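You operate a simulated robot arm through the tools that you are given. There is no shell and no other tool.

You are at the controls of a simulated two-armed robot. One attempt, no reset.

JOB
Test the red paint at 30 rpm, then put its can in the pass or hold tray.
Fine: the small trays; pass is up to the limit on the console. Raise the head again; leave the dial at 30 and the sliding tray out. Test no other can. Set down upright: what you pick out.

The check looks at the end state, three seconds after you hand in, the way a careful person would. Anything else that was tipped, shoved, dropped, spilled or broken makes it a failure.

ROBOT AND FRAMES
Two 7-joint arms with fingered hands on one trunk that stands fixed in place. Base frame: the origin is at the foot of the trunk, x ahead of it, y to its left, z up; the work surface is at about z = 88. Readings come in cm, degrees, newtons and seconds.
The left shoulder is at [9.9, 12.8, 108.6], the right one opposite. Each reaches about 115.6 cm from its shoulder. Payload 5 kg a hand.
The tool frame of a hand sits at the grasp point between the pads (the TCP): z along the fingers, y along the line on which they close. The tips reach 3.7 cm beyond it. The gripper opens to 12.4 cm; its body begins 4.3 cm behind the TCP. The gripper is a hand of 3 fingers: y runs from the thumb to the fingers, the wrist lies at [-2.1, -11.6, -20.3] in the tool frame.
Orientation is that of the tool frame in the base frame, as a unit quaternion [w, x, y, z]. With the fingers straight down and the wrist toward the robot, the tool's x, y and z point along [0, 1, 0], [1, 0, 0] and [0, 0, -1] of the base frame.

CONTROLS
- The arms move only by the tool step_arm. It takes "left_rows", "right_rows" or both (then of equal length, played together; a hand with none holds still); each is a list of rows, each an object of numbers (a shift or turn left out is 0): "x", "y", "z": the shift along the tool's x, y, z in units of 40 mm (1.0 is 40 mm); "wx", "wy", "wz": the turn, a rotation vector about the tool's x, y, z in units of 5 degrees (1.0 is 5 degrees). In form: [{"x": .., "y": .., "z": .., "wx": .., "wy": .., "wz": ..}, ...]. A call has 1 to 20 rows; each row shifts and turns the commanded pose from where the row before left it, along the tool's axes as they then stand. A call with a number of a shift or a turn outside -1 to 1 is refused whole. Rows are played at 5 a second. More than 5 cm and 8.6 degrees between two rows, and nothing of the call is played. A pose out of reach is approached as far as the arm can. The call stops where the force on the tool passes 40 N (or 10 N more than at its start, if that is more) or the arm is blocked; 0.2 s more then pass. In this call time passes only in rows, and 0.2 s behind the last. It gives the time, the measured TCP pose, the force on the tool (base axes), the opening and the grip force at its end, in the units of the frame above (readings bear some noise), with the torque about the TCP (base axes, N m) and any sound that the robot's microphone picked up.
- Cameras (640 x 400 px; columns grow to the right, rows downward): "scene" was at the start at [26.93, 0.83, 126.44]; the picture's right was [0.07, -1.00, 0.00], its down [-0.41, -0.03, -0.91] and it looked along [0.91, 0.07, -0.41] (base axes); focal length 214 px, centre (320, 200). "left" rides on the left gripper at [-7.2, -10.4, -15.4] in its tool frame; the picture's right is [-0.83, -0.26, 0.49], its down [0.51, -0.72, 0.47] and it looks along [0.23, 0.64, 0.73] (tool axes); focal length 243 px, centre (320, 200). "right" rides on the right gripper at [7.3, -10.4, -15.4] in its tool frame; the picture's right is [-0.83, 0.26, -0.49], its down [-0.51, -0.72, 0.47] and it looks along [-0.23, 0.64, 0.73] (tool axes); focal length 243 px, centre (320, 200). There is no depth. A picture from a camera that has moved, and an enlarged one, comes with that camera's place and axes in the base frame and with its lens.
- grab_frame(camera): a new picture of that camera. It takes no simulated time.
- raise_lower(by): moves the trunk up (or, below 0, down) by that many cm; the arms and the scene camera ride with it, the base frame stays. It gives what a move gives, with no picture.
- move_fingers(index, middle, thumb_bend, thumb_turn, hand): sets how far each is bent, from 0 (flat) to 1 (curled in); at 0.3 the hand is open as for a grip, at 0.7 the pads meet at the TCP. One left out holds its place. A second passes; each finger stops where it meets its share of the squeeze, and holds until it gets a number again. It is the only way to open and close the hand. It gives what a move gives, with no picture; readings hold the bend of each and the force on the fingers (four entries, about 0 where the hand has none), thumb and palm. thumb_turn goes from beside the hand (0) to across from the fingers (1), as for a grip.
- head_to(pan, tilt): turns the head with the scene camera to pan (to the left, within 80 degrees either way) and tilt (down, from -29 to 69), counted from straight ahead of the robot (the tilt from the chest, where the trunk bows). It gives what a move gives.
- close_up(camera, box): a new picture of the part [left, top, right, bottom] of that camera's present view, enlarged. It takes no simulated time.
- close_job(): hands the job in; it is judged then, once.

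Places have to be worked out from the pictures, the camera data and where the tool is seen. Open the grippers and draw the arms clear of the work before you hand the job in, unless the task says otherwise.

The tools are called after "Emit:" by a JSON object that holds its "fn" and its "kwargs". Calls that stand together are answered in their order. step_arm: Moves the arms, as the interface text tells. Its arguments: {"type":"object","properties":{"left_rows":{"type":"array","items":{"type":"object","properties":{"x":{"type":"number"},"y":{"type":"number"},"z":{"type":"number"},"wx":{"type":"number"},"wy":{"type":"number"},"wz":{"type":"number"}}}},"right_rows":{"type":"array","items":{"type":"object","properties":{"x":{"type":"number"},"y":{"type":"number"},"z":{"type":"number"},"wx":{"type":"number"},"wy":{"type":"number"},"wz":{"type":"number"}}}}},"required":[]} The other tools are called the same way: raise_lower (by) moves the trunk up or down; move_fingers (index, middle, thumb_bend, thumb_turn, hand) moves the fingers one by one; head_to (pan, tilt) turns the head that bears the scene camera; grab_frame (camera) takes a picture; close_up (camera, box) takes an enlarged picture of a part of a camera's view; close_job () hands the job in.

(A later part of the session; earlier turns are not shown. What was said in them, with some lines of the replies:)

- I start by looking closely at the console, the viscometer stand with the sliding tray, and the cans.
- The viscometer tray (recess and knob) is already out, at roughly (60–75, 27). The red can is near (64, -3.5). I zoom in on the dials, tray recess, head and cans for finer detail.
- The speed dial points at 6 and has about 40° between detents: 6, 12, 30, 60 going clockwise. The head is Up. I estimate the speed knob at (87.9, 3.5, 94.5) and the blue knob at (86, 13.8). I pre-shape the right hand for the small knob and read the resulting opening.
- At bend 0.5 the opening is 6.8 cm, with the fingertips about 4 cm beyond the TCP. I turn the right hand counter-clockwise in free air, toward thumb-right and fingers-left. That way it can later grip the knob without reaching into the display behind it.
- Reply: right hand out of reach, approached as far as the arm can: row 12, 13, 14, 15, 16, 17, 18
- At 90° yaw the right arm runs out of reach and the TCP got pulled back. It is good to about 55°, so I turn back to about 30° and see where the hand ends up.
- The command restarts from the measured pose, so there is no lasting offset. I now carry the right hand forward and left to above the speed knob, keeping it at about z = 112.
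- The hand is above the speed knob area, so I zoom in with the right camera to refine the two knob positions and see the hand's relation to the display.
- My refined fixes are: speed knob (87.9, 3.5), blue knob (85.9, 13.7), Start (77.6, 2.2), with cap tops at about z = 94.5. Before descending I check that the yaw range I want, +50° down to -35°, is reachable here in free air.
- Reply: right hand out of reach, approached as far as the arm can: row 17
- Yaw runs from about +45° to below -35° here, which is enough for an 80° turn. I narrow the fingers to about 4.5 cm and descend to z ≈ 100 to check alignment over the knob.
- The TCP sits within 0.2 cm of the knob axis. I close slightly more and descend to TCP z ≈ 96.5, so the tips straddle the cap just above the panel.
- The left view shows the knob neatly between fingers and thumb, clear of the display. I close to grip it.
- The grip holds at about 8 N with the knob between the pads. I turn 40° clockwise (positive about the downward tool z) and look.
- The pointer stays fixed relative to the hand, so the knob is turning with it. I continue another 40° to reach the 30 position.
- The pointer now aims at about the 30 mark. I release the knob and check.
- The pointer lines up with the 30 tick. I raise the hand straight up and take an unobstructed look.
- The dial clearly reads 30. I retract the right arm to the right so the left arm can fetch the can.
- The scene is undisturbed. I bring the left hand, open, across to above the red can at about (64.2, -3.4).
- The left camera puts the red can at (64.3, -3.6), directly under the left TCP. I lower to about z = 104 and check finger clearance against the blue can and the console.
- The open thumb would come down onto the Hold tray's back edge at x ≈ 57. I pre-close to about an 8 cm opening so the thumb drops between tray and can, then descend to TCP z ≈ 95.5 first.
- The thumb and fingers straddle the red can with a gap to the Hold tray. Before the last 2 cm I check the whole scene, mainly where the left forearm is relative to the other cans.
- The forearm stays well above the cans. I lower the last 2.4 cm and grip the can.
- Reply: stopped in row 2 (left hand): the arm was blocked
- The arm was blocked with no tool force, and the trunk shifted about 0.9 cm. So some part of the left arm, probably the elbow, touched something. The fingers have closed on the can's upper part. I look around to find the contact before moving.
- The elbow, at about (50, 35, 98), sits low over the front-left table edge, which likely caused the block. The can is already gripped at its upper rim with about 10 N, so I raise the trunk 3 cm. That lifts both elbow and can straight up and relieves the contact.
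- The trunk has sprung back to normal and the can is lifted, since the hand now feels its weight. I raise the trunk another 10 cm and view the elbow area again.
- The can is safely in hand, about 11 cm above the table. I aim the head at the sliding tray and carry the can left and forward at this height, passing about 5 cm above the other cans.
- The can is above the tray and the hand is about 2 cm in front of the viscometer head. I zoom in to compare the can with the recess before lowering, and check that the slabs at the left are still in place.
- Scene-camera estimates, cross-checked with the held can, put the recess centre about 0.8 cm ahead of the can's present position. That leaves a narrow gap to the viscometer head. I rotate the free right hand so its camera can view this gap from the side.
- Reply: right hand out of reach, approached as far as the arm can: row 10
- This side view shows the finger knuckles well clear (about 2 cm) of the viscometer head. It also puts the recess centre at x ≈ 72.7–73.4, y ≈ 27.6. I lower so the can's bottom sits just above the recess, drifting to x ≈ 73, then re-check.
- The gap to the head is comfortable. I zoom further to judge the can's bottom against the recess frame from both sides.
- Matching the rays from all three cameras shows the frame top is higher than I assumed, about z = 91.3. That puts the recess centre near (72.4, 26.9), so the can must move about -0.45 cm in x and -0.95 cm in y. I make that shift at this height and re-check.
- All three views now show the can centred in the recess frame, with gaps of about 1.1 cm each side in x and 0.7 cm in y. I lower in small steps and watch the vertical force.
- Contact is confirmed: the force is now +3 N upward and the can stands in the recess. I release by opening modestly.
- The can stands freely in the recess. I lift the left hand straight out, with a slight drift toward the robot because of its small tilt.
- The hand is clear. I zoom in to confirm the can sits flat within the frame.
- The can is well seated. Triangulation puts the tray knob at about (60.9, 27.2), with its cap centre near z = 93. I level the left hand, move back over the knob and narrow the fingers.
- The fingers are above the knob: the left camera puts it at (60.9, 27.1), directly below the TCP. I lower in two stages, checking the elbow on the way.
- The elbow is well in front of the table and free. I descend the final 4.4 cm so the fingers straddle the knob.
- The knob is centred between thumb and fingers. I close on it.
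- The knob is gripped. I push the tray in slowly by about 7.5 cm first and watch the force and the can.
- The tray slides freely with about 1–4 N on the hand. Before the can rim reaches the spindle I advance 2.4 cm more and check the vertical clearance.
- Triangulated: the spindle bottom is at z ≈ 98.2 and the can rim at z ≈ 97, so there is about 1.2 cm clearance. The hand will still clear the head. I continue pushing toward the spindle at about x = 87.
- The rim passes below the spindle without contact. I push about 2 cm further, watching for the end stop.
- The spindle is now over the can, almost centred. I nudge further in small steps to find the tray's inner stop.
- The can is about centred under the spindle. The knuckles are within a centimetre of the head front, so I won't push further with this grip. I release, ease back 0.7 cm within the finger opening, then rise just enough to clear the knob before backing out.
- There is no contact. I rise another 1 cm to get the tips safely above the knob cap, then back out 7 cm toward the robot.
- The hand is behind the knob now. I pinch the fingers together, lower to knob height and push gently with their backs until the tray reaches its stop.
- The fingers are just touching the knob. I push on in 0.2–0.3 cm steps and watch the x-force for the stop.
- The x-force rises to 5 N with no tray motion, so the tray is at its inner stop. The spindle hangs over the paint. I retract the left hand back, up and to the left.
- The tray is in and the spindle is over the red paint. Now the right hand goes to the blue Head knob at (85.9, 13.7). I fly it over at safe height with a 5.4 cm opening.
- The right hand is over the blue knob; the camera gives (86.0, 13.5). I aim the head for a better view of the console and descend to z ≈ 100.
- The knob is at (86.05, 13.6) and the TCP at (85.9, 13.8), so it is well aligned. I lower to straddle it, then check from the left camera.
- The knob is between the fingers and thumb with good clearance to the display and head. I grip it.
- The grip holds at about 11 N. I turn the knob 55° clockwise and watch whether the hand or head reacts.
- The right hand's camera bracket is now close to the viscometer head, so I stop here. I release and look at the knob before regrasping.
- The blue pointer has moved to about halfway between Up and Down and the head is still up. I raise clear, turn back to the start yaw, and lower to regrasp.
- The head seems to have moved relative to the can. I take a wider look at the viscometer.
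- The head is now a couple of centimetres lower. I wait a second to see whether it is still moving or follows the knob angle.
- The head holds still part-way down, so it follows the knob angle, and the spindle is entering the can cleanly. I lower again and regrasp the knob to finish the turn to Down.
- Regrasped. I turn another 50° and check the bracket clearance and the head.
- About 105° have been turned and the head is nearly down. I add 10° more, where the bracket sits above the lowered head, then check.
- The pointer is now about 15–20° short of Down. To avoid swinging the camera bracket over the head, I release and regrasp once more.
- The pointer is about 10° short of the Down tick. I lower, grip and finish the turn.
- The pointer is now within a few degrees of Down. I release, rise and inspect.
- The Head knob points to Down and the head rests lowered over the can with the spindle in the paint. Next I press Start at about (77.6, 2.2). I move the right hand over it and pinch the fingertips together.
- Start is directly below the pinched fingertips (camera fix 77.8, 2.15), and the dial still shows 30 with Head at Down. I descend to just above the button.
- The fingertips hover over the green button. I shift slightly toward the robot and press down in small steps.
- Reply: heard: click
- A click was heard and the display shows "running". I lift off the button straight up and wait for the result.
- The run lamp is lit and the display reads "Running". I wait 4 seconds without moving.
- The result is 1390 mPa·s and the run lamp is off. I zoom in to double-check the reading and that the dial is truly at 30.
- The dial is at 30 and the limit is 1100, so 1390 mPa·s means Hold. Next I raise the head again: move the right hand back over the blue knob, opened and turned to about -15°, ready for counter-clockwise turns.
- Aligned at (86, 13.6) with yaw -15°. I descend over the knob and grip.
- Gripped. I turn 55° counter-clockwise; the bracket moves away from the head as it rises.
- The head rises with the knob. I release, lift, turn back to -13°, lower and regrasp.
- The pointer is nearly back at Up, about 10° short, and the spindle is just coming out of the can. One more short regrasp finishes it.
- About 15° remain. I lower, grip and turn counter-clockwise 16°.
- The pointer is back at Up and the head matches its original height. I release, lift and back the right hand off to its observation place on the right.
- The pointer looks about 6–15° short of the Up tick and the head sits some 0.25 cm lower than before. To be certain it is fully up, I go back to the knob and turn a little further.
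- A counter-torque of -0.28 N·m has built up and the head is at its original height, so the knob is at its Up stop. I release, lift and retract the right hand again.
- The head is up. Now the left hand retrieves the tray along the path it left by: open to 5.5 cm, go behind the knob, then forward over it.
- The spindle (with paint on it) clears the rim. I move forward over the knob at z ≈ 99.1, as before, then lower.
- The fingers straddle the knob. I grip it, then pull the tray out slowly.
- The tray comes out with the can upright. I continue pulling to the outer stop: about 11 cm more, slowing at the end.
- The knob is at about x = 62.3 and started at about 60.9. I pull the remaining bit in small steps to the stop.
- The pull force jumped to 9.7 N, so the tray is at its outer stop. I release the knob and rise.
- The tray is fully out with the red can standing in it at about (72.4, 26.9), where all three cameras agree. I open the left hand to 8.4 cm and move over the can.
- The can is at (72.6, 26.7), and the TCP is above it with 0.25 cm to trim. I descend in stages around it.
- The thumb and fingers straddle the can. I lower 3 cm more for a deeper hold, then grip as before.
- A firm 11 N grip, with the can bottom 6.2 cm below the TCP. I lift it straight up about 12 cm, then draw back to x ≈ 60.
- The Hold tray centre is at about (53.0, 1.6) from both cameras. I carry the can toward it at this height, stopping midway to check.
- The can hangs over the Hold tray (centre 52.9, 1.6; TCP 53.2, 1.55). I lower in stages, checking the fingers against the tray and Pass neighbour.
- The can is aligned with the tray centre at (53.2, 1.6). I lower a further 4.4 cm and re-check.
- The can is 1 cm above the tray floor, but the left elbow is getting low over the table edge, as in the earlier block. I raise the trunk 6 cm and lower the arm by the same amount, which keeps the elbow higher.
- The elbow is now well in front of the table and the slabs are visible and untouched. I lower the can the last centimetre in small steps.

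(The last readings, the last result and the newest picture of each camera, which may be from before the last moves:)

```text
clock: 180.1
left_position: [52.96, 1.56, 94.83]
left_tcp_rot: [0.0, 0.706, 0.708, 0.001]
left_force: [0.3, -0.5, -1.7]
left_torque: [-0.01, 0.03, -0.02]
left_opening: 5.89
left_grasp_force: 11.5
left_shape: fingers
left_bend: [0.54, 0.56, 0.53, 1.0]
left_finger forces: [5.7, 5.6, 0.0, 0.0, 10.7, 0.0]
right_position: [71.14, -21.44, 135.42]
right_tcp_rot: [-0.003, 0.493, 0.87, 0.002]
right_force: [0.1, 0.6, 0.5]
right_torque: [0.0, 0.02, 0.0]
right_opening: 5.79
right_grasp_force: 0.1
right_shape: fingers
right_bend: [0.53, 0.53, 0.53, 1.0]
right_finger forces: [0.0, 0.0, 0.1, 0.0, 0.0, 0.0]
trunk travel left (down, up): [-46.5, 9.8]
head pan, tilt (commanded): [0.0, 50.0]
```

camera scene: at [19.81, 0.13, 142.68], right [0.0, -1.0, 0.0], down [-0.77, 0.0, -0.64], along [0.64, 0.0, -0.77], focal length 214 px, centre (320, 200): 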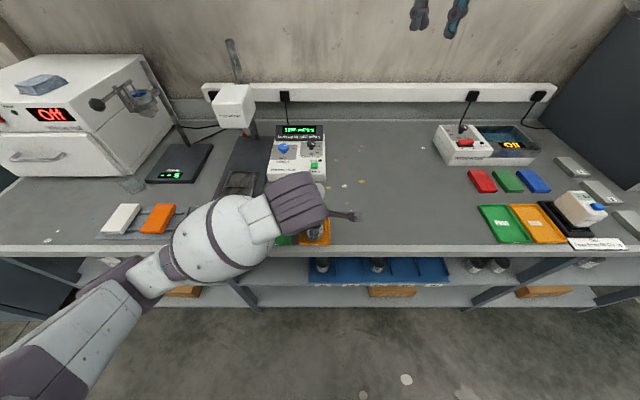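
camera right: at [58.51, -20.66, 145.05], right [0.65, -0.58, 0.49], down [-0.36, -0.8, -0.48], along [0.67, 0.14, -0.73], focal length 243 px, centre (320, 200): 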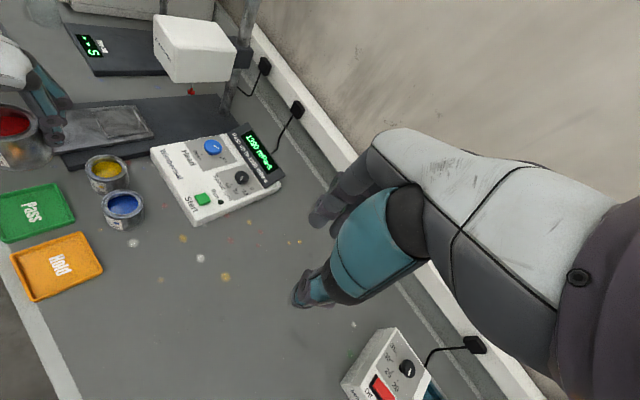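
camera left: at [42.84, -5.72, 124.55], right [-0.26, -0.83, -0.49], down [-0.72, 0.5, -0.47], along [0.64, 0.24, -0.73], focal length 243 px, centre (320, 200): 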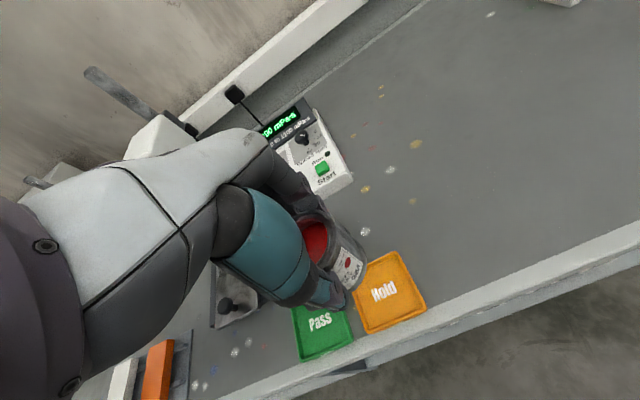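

No contact yet; I continue down in roughly 0.2 cm steps.

Emit:
{"fn": "step_arm", "kwargs": {"left_rows": [{"z": 0.05}]}}

Emit:
{"fn": "step_arm", "kwargs": {"left_rows": [{"z": 0.05}]}}

Emit:
{"fn": "close_up", "kwargs": {"camera": "left", "box": [240, 180, 440, 340]}}

Emit:
{"fn": "close_up", "kwargs": {"camera": "right", "box": [0, 140, 160, 300]}}

```text
clock: 180.5
left_position: [52.99, 1.6, 94.51]
left_tcp_rot: [-0.001, 0.705, 0.709, 0.001]
left_force: [-0.2, 0.1, -1.4]
left_torque: [0.02, -0.02, 0.04]
left_opening: 5.89
left_grasp_force: 11.2
left_shape: fingers
left_bend: [0.54, 0.56, 0.53, 1.0]
left_finger forces: [5.7, 5.5, 0.1, 0.1, 10.9, 0.0]
right_position: [71.08, -21.44, 135.51]
right_tcp_rot: [-0.002, 0.492, 0.871, 0.002]
right_force: [-0.2, 0.5, -0.4]
right_torque: [-0.01, 0.0, 0.01]
right_opening: 5.8
right_grasp_force: 0.0
right_shape: fingers
right_bend: [0.53, 0.53, 0.53, 1.0]
right_finger forces: [0.0, 0.0, 0.1, 0.1, 0.0, 0.0]
trunk travel left (down, up): [-46.5, 9.8]
head pan, tilt (commanded): [0.0, 50.0]
```

```text
clock: 180.9
left_position: [52.87, 1.57, 94.43]
left_tcp_rot: [0.001, 0.705, 0.709, 0.001]
left_force: [0.9, 0.4, 3.3]
left_torque: [0.01, -0.16, 0.04]
left_opening: 5.92
left_grasp_force: 12.0
left_shape: fingers
left_bend: [0.54, 0.56, 0.53, 1.0]
left_finger forces: [6.1, 6.3, 0.0, 0.0, 11.2, 0.0]
right_position: [71.04, -21.58, 135.51]
right_tcp_rot: [-0.002, 0.492, 0.87, 0.003]
right_force: [0.3, 0.5, -0.2]
right_torque: [0.03, -0.02, -0.01]
right_opening: 5.8
right_grasp_force: 0.1
right_shape: fingers
right_bend: [0.53, 0.53, 0.53, 1.0]
right_finger forces: [0.0, 0.1, 0.0, 0.1, 0.1, 0.1]
trunk travel left (down, up): [-46.5, 9.8]
head pan, tilt (commanded): [0.0, 50.0]
```

```text
2.50 times, centred on (340, 260) of left
camera zoom: at [42.6, -5.77, 109.82], right [-0.26, -0.83, -0.49], down [-0.72, 0.5, -0.47], along [0.64, 0.24, -0.73], focal length 606 px, centre (270, 50)
```

zoom: 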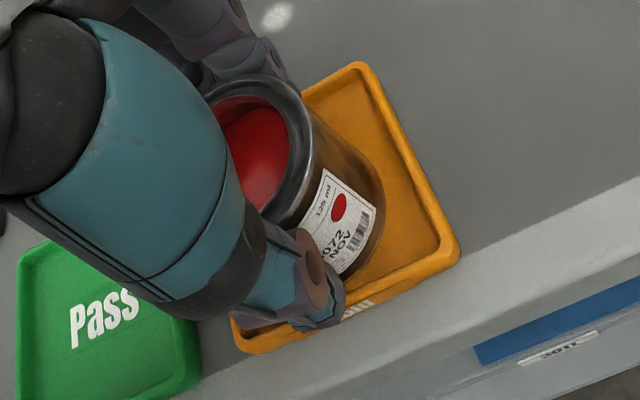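

```text
2.50 times, centred on (80, 220) of right
camera zoom: at [58.46, -20.7, 151.11], right [0.65, -0.58, 0.49], down [-0.36, -0.8, -0.48], along [0.67, 0.14, -0.73], focal length 606 px, centre (920, 150)
```

zoom: 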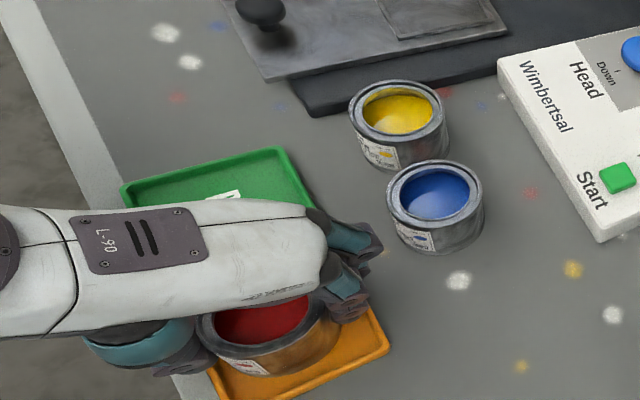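

Contact: +3.3 N upward, and the can rests on the Hold tray floor. I open the fingers just enough to release.

Emit:
{"fn": "move_fingers", "kwargs": {"hand": "left", "index": 0.47, "middle": 0.47, "thumb_bend": 0.46}}

Emit:
{"fn": "close_up", "kwargs": {"camera": "left", "box": [240, 180, 440, 340]}}

Emit:
{"fn": "close_up", "kwargs": {"camera": "right", "box": [0, 140, 160, 300]}}

```text
clock: 181.9
left_position: [52.97, 1.59, 94.44]
left_tcp_rot: [0.0, 0.706, 0.709, 0.001]
left_force: [1.3, -0.8, -0.2]
left_torque: [0.04, 0.03, -0.01]
left_opening: 7.78
left_grasp_force: 0.1
left_shape: fingers
left_bend: [0.47, 0.47, 0.46, 1.0]
left_finger forces: [0.0, 0.0, 0.0, 0.0, 0.1, 0.0]
right_position: [71.18, -21.46, 135.53]
right_tcp_rot: [-0.002, 0.492, 0.87, 0.003]
right_force: [0.3, -0.1, 0.9]
right_torque: [-0.01, -0.02, 0.04]
right_opening: 5.81
right_grasp_force: 0.0
right_shape: fingers
right_bend: [0.53, 0.53, 0.53, 1.0]
right_finger forces: [0.0, 0.1, 0.0, 0.0, 0.1, 0.0]
trunk travel left (down, up): [-46.5, 9.8]
head pan, tilt (commanded): [0.0, 50.0]
```

```text
2.50 times, centred on (340, 260) of left
camera zoom: at [42.63, -5.77, 109.75], right [-0.26, -0.83, -0.49], down [-0.72, 0.5, -0.47], along [0.64, 0.24, -0.73], focal length 606 px, centre (270, 50)
```

zoom: 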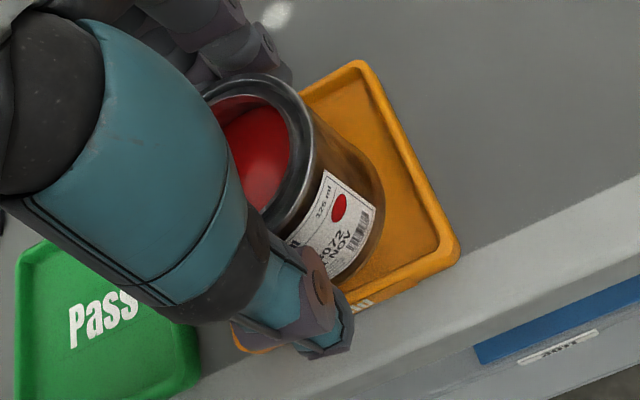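

```text
2.50 times, centred on (80, 220) of right
camera zoom: at [58.52, -20.7, 151.07], right [0.65, -0.58, 0.49], down [-0.36, -0.8, -0.48], along [0.67, 0.14, -0.73], focal length 606 px, centre (920, 150)
```

zoom: 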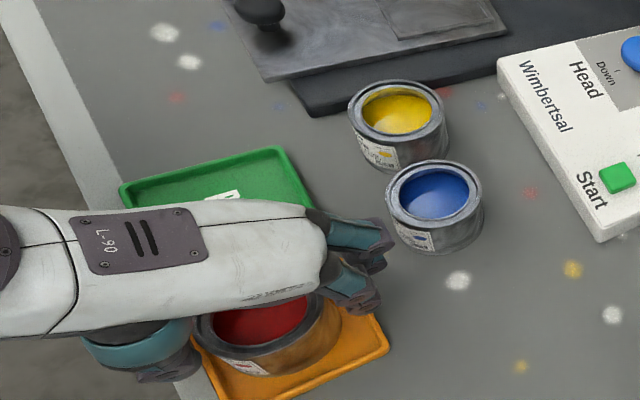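

The can is released and stands in the Hold tray. I lift the left hand straight up.

Emit:
{"fn": "step_arm", "kwargs": {"left_rows": [{"z": -0.2}, {"z": -0.4}, {"z": -0.5}, {"z": -0.7}, {"z": -0.8}, {"z": -0.8}, {"z": -0.8}]}}

Emit:
{"fn": "grab_frame", "kwargs": {"camera": "left"}}

Emit:
{"fn": "close_up", "kwargs": {"camera": "right", "box": [0, 60, 240, 300]}}

Emit:
{"fn": "close_up", "kwargs": {"camera": "scene", "box": [180, 100, 400, 280]}}

```text
clock: 183.5
left_position: [52.83, 1.62, 111.28]
left_tcp_rot: [-0.001, 0.705, 0.709, 0.0]
left_force: [-0.1, 0.4, -0.7]
left_torque: [0.04, 0.02, 0.01]
left_opening: 7.79
left_grasp_force: 0.0
left_shape: fingers
left_bend: [0.47, 0.47, 0.46, 1.0]
left_finger forces: [0.1, 0.1, 0.0, 0.1, 0.1, 0.0]
right_position: [70.99, -21.59, 135.63]
right_tcp_rot: [-0.001, 0.492, 0.871, 0.003]
right_force: [-0.1, -0.8, 1.0]
right_torque: [0.03, 0.0, 0.01]
right_opening: 5.79
right_grasp_force: 0.1
right_shape: fingers
right_bend: [0.53, 0.53, 0.53, 1.0]
right_finger forces: [0.0, 0.0, 0.0, 0.0, 0.1, 0.0]
trunk travel left (down, up): [-46.5, 9.8]
head pan, tilt (commanded): [0.0, 50.0]
```

```text
taken
camera left: at [42.54, -5.88, 126.61], right [-0.26, -0.83, -0.49], down [-0.72, 0.5, -0.47], along [0.64, 0.24, -0.73], focal length 243 px, centre (320, 200)
```

left: 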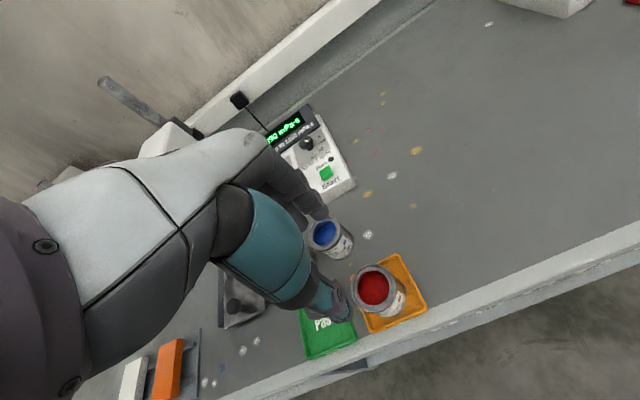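

```text
1.67 times, centred on (120, 180) of right
camera zoom: at [58.45, -20.77, 151.09], right [0.65, -0.58, 0.49], down [-0.36, -0.8, -0.48], along [0.67, 0.14, -0.73], focal length 404 px, centre (653, 233)
```

zoom: 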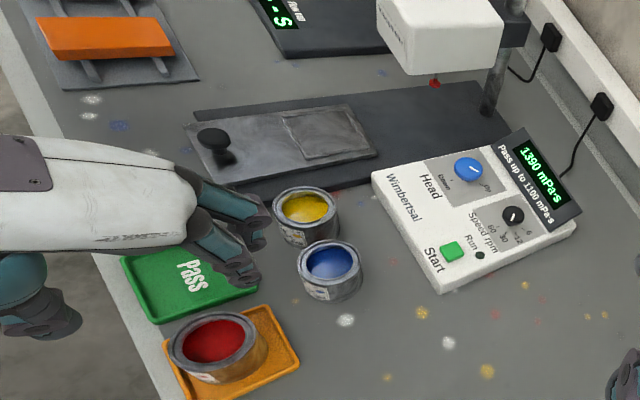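

```text
2.22 times, centred on (290, 190) of scene
camera zoom: at [19.71, 0.07, 142.7], right [0.0, -1.0, 0.0], down [-0.77, 0.0, -0.64], along [0.64, 0.0, -0.77], focal length 477 px, centre (387, 222)
```

zoom: 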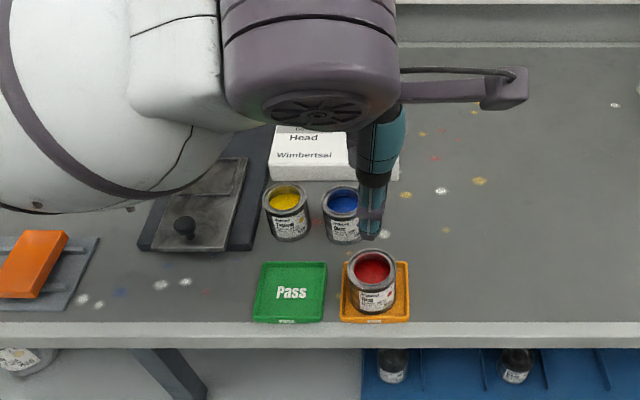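

The red can stands upright in the Hold tray, the sliding tray is out, the head is up and the dial is at 30. I withdraw the left arm up and left toward its starting pose.

Emit:
{"fn": "step_arm", "kwargs": {"left_rows": [{"z": -0.8}, {"z": -0.8}, {"x": 0.57, "y": 0.16, "z": -0.5}, {"x": 0.57, "y": 0.16, "z": -0.5}, {"x": 0.57, "y": 0.16, "z": -0.5}, {"x": 0.57, "y": 0.16, "z": -0.5}, {"x": 0.57, "y": 0.16, "z": -0.5}, {"x": 0.57, "y": 0.16, "z": -0.5}, {"x": 0.57, "y": 0.16, "z": -0.5}, {"x": 0.57, "y": 0.16, "z": -0.5}, {"x": 0.57, "y": 0.16, "z": -0.5}, {"x": 0.57, "y": 0.16, "z": -0.5}, {"x": 0.57, "y": 0.16, "z": -0.5}, {"x": 0.57, "y": 0.16, "z": -0.5}, {"x": 0.57, "y": 0.16, "z": -0.5}, {"x": 0.57, "y": 0.16, "z": -0.5}, {"x": 0.57, "y": 0.16, "z": -0.3}]}}

Emit:
{"fn": "step_arm", "kwargs": {"right_rows": [{"wz": 1}, {"wz": 1}, {"wz": 1}, {"wz": 1}, {"wz": 1}, {"wz": 1}]}}

Emit:
{"fn": "move_fingers", "kwargs": {"hand": "left", "index": 0.3, "middle": 0.3, "thumb_bend": 0.3}}

Emit:
{"fn": "move_fingers", "kwargs": {"hand": "right", "index": 0.3, "middle": 0.3, "thumb_bend": 0.3}}

Emit:
{"fn": "grab_frame", "kwargs": {"camera": "scene"}}

```text
clock: 187.1
left_position: [62.4, 35.97, 147.0]
left_tcp_rot: [0.0, 0.705, 0.709, 0.001]
left_force: [0.6, -0.1, -0.1]
left_torque: [-0.02, 0.02, 0.04]
left_opening: 7.82
left_grasp_force: 0.0
left_shape: fingers
left_bend: [0.47, 0.47, 0.46, 1.0]
left_finger forces: [0.0, 0.0, 0.0, 0.0, 0.0, 0.0]
right_position: [71.02, -21.32, 135.43]
right_tcp_rot: [-0.002, 0.492, 0.87, 0.002]
right_force: [-0.3, 1.1, 0.7]
right_torque: [-0.02, 0.01, 0.0]
right_opening: 5.79
right_grasp_force: 0.1
right_shape: fingers
right_bend: [0.53, 0.53, 0.53, 1.0]
right_finger forces: [0.0, 0.1, 0.0, 0.1, 0.0, 0.1]
trunk travel left (down, up): [-46.5, 9.8]
head pan, tilt (commanded): [0.0, 50.0]
```

```text
clock: 188.5
left_position: [62.4, 35.88, 146.92]
left_tcp_rot: [0.0, 0.706, 0.709, 0.001]
left_force: [0.0, -0.8, -0.1]
left_torque: [0.01, -0.01, 0.0]
left_opening: 7.83
left_grasp_force: 0.1
left_shape: fingers
left_bend: [0.47, 0.47, 0.46, 1.0]
left_finger forces: [0.0, 0.0, 0.0, 0.0, 0.0, 0.0]
right_position: [71.18, -21.42, 135.52]
right_tcp_rot: [-0.003, 0.701, 0.713, 0.001]
right_force: [-0.4, -0.2, -1.1]
right_torque: [0.01, 0.0, -0.01]
right_opening: 5.78
right_grasp_force: 0.2
right_shape: fingers
right_bend: [0.53, 0.53, 0.53, 1.0]
right_finger forces: [0.0, 0.1, 0.0, 0.0, 0.0, 0.0]
trunk travel left (down, up): [-46.5, 9.8]
head pan, tilt (commanded): [0.0, 50.0]
```

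```text
clock: 189.5
left_position: [62.43, 35.8, 146.84]
left_tcp_rot: [0.0, 0.706, 0.708, 0.002]
left_force: [0.6, -0.2, 0.0]
left_torque: [0.01, -0.01, -0.02]
left_opening: 12.84
left_grasp_force: 0.0
left_shape: fingers
left_bend: [0.3, 0.3, 0.3, 0.98]
left_finger forces: [0.0, 0.0, 0.1, 0.1, 0.0, 0.0]
right_position: [71.2, -21.46, 135.58]
right_tcp_rot: [-0.003, 0.7, 0.714, 0.002]
right_force: [-0.2, 0.2, 0.7]
right_torque: [0.03, -0.01, 0.01]
right_opening: 5.77
right_grasp_force: 0.1
right_shape: fingers
right_bend: [0.53, 0.53, 0.53, 1.0]
right_finger forces: [0.1, 0.0, 0.0, 0.0, 0.0, 0.0]
trunk travel left (down, up): [-46.5, 9.8]
head pan, tilt (commanded): [0.0, 50.0]
```

```text
clock: 190.5
left_position: [62.31, 35.88, 146.86]
left_tcp_rot: [0.0, 0.705, 0.709, 0.001]
left_force: [-0.1, 0.9, -0.3]
left_torque: [0.0, 0.04, 0.01]
left_opening: 12.84
left_grasp_force: 0.0
left_shape: fingers
left_bend: [0.3, 0.3, 0.3, 0.98]
left_finger forces: [0.1, 0.0, 0.0, 0.1, 0.0, 0.1]
right_position: [71.01, -21.43, 135.56]
right_tcp_rot: [-0.003, 0.701, 0.713, 0.001]
right_force: [0.1, 0.2, 0.3]
right_torque: [-0.02, -0.02, -0.02]
right_opening: 12.83
right_grasp_force: 0.1
right_shape: fingers
right_bend: [0.3, 0.3, 0.3, 0.98]
right_finger forces: [0.1, 0.0, 0.0, 0.0, 0.0, 0.0]
trunk travel left (down, up): [-46.5, 9.8]
head pan, tilt (commanded): [0.0, 50.0]
```

```text
taken
camera scene: at [19.78, 0.14, 142.69], right [0.0, -1.0, 0.0], down [-0.77, 0.0, -0.64], along [0.64, 0.0, -0.77], focal length 214 px, centre (320, 200)
```

scene: 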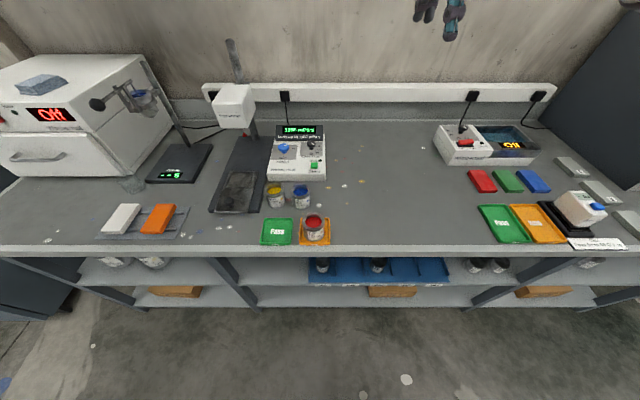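

The arms are clear. I zoom in on all areas to verify the end state, especially the left slabs near where the elbow had touched.

Emit:
{"fn": "close_up", "kwargs": {"camera": "scene", "box": [80, 180, 220, 260]}}

Emit:
{"fn": "close_up", "kwargs": {"camera": "scene", "box": [190, 70, 350, 255]}}

Emit:
{"fn": "step_arm", "kwargs": {"right_rows": [{"z": -0.8, "y": -0.3}, {"z": -0.8, "y": -0.4}, {"z": -0.8, "y": -0.4}, {"z": -0.2}]}}

Emit:
{"fn": "raise_lower", "kwargs": {"by": -19}}

Emit:
{"fn": "head_to", "kwargs": {"pan": 4.3, "tilt": 24}}

Emit:
{"fn": "grab_frame", "kwargs": {"camera": "scene"}}

```text
4.57 times, centred on (150, 220) of scene
camera zoom: at [19.78, 0.14, 142.69], right [0.0, -1.0, 0.0], down [-0.77, 0.0, -0.64], along [0.64, 0.0, -0.77], focal length 980 px, centre (1097, 109)
```

zoom: 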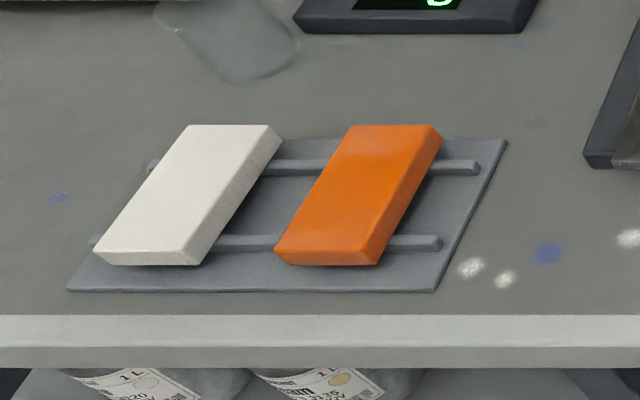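

```text
2.16 times, centred on (270, 162) of scene
camera zoom: at [19.78, 0.14, 142.69], right [0.0, -1.0, 0.0], down [-0.77, 0.0, -0.64], along [0.64, 0.0, -0.77], focal length 464 px, centre (428, 281)
```

zoom: 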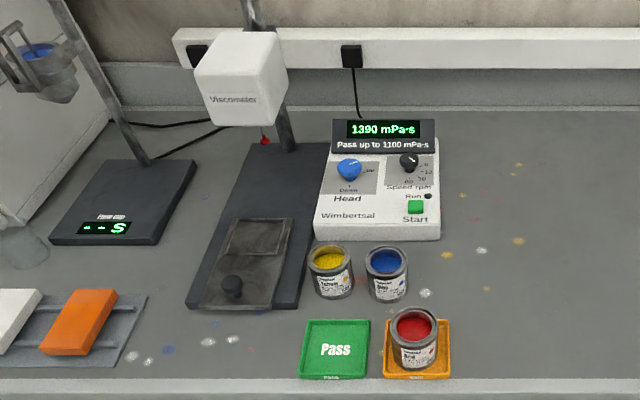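

```text
clock: 191.5
left_position: [62.44, 35.98, 146.87]
left_tcp_rot: [0.0, 0.705, 0.709, 0.001]
left_force: [0.6, 0.9, 0.4]
left_torque: [-0.02, -0.01, -0.02]
left_opening: 12.83
left_grasp_force: 0.0
left_shape: fingers
left_bend: [0.3, 0.3, 0.3, 0.98]
left_finger forces: [0.1, 0.0, 0.0, 0.0, 0.0, 0.0]
right_position: [66.72, -21.69, 145.89]
right_tcp_rot: [-0.003, 0.701, 0.713, 0.002]
right_force: [0.0, 0.0, 1.1]
right_torque: [-0.02, 0.0, 0.05]
right_opening: 12.83
right_grasp_force: 0.1
right_shape: fingers
right_bend: [0.3, 0.3, 0.3, 0.98]
right_finger forces: [0.0, 0.1, 0.1, 0.0, 0.0, 0.0]
trunk travel left (down, up): [-46.5, 9.8]
head pan, tilt (commanded): [0.0, 50.0]
```

```text
clock: 193.6
left_position: [62.27, 35.72, 127.88]
left_tcp_rot: [-0.001, 0.705, 0.709, 0.001]
left_force: [0.6, 0.6, 0.6]
left_torque: [-0.02, -0.02, 0.01]
left_opening: 12.84
left_grasp_force: 0.0
left_shape: fingers
left_bend: [0.3, 0.3, 0.3, 0.98]
left_finger forces: [0.0, 0.1, 0.0, 0.0, 0.0, 0.0]
right_position: [66.68, -21.7, 127.05]
right_tcp_rot: [-0.002, 0.701, 0.713, 0.003]
right_force: [-0.4, 0.4, 0.1]
right_torque: [0.01, -0.05, 0.0]
right_opening: 12.83
right_grasp_force: 0.0
right_shape: fingers
right_bend: [0.3, 0.3, 0.3, 0.98]
right_finger forces: [0.1, 0.0, 0.1, 0.0, 0.0, 0.0]
trunk travel left (down, up): [-27.5, 28.8]
head pan, tilt (commanded): [0.0, 50.0]
```

```text
clock: 194.5
left_position: [62.35, 35.76, 127.92]
left_tcp_rot: [0.001, 0.705, 0.709, 0.001]
left_force: [-0.1, 0.0, -0.2]
left_torque: [0.01, -0.03, -0.02]
left_opening: 12.81
left_grasp_force: 0.0
left_shape: fingers
left_bend: [0.3, 0.3, 0.3, 0.98]
left_finger forces: [0.0, 0.0, 0.0, 0.0, 0.0, 0.0]
right_position: [66.73, -21.73, 126.89]
right_tcp_rot: [-0.003, 0.701, 0.713, 0.002]
right_force: [-0.4, 0.0, -0.9]
right_torque: [-0.03, 0.01, 0.03]
right_opening: 12.83
right_grasp_force: 0.0
right_shape: fingers
right_bend: [0.3, 0.3, 0.3, 0.98]
right_finger forces: [0.0, 0.1, 0.0, 0.0, 0.1, 0.0]
trunk travel left (down, up): [-27.5, 28.8]
head pan, tilt (commanded): [4.3, 24.0]
```

```text
taken
camera scene: at [26.95, 0.83, 126.43], right [0.08, -1.0, 0.0], down [-0.41, -0.03, -0.91], along [0.91, 0.07, -0.41], focal length 214 px, centre (320, 200)
```

scene: 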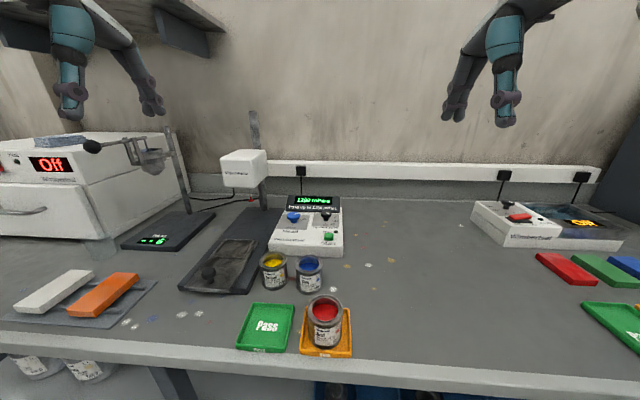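

The picture matches the starting view, with slabs, trays, cans and instruments all in place, except for the red can, now in Hold. I do final close-ups for comparison with the first ones.

Emit:
{"fn": "close_up", "kwargs": {"camera": "scene", "box": [250, 180, 360, 260]}}

Emit:
{"fn": "close_up", "kwargs": {"camera": "scene", "box": [170, 220, 280, 310]}}

Emit:
{"fn": "close_up", "kwargs": {"camera": "scene", "box": [210, 100, 290, 220]}}

Emit:
{"fn": "close_up", "kwargs": {"camera": "scene", "box": [230, 240, 370, 370]}}

Emit:
{"fn": "close_up", "kwargs": {"camera": "right", "box": [0, 60, 260, 300]}}

```text
5.00 times, centred on (305, 220) of scene
camera zoom: at [26.95, 0.83, 126.43], right [0.08, -1.0, 0.0], down [-0.41, -0.03, -0.91], along [0.91, 0.07, -0.41], focal length 1072 px, centre (395, 100)
```

zoom: 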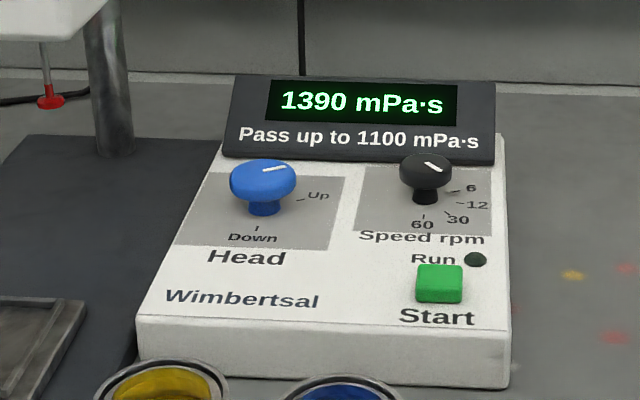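

```text
4.44 times, centred on (225, 265) of scene
camera zoom: at [26.95, 0.83, 126.43], right [0.08, -1.0, 0.0], down [-0.41, -0.03, -0.91], along [0.91, 0.07, -0.41], focal length 953 px, centre (742, -89)
```

zoom: 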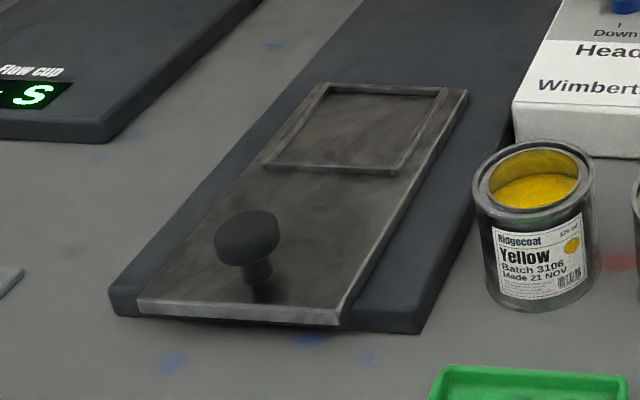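

```text
3.33 times, centred on (250, 160) of scene
camera zoom: at [26.95, 0.83, 126.43], right [0.08, -1.0, 0.0], down [-0.41, -0.03, -0.91], along [0.91, 0.07, -0.41], focal length 715 px, centre (553, 333)
```

zoom: 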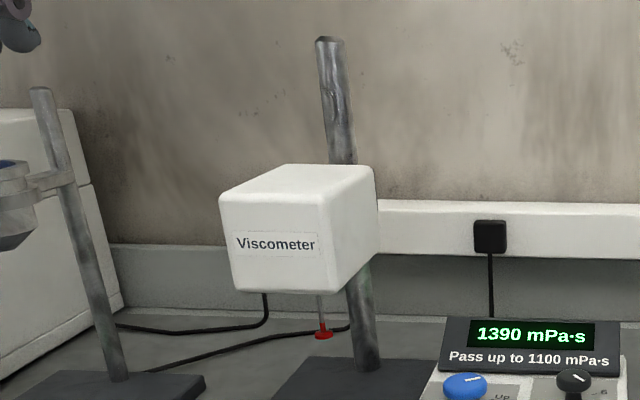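

```text
3.08 times, centred on (300, 305) of scene
camera zoom: at [26.95, 0.83, 126.43], right [0.08, -1.0, 0.0], down [-0.41, -0.03, -0.91], along [0.91, 0.07, -0.41], focal length 660 px, centre (382, -123)
```

zoom: 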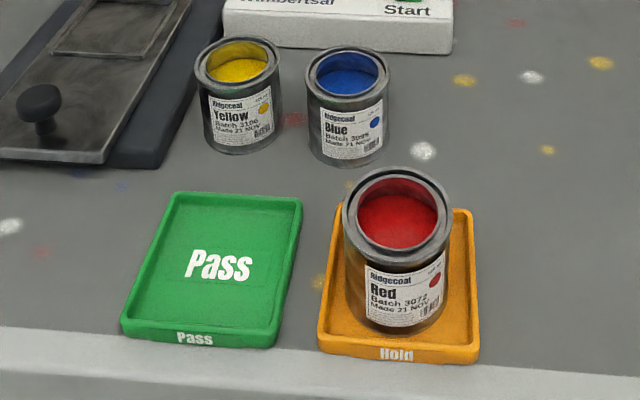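

```text
1.67 times, centred on (130, 180) of right
camera zoom: at [56.28, -14.63, 142.51], right [0.28, -0.83, 0.49], down [-0.71, -0.52, -0.47], along [0.64, -0.21, -0.73], focal length 404 px, centre (637, 233)
```

zoom: 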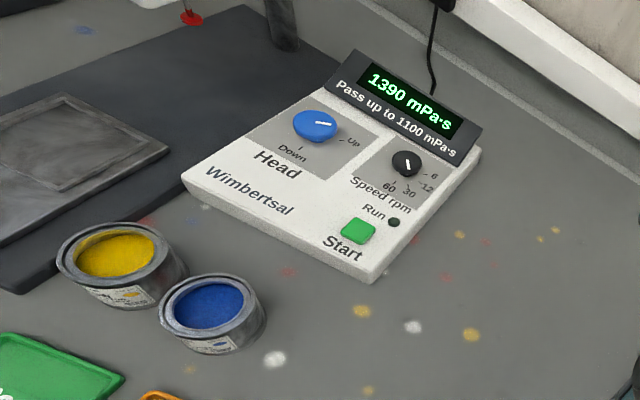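

Everything checks out against the first pictures:
- **Head:** fully up, at the same height as at the start.
- **Dial:** on 30.
- **Sliding tray:** out.
- **Red can:** tested at 1390 mPa·s, above the 1100 limit, and upright in the Hold tray.
- **Other items:** undisturbed.
- **Hands:** open and clear.

I hand in the job.

Emit:
{"fn": "close_job", "kwargs": {}}

```text
The job is handed in.
```

I tested the red paint at 30 rpm. It read 1390 mPa·s, above the console's 1100 limit, so its can is standing upright in the Hold tray.

- **Viscometer:** the head is fully up again, the dial is at 30 and the sliding tray is out. The spindle still has red paint on it.
- **Other items:** I tested no other can. In the final pictures the yellow and blue cans, both small trays and the slabs on the left look where they were at the start.
- **One contact on the way:** while I was reaching for the red can the first time, the left arm was blocked, probably by the elbow touching the table edge or the slabs. I raised the trunk to free it, and nothing nearby looks moved.
- **Arms:** both hands are open and drawn clear of the work.
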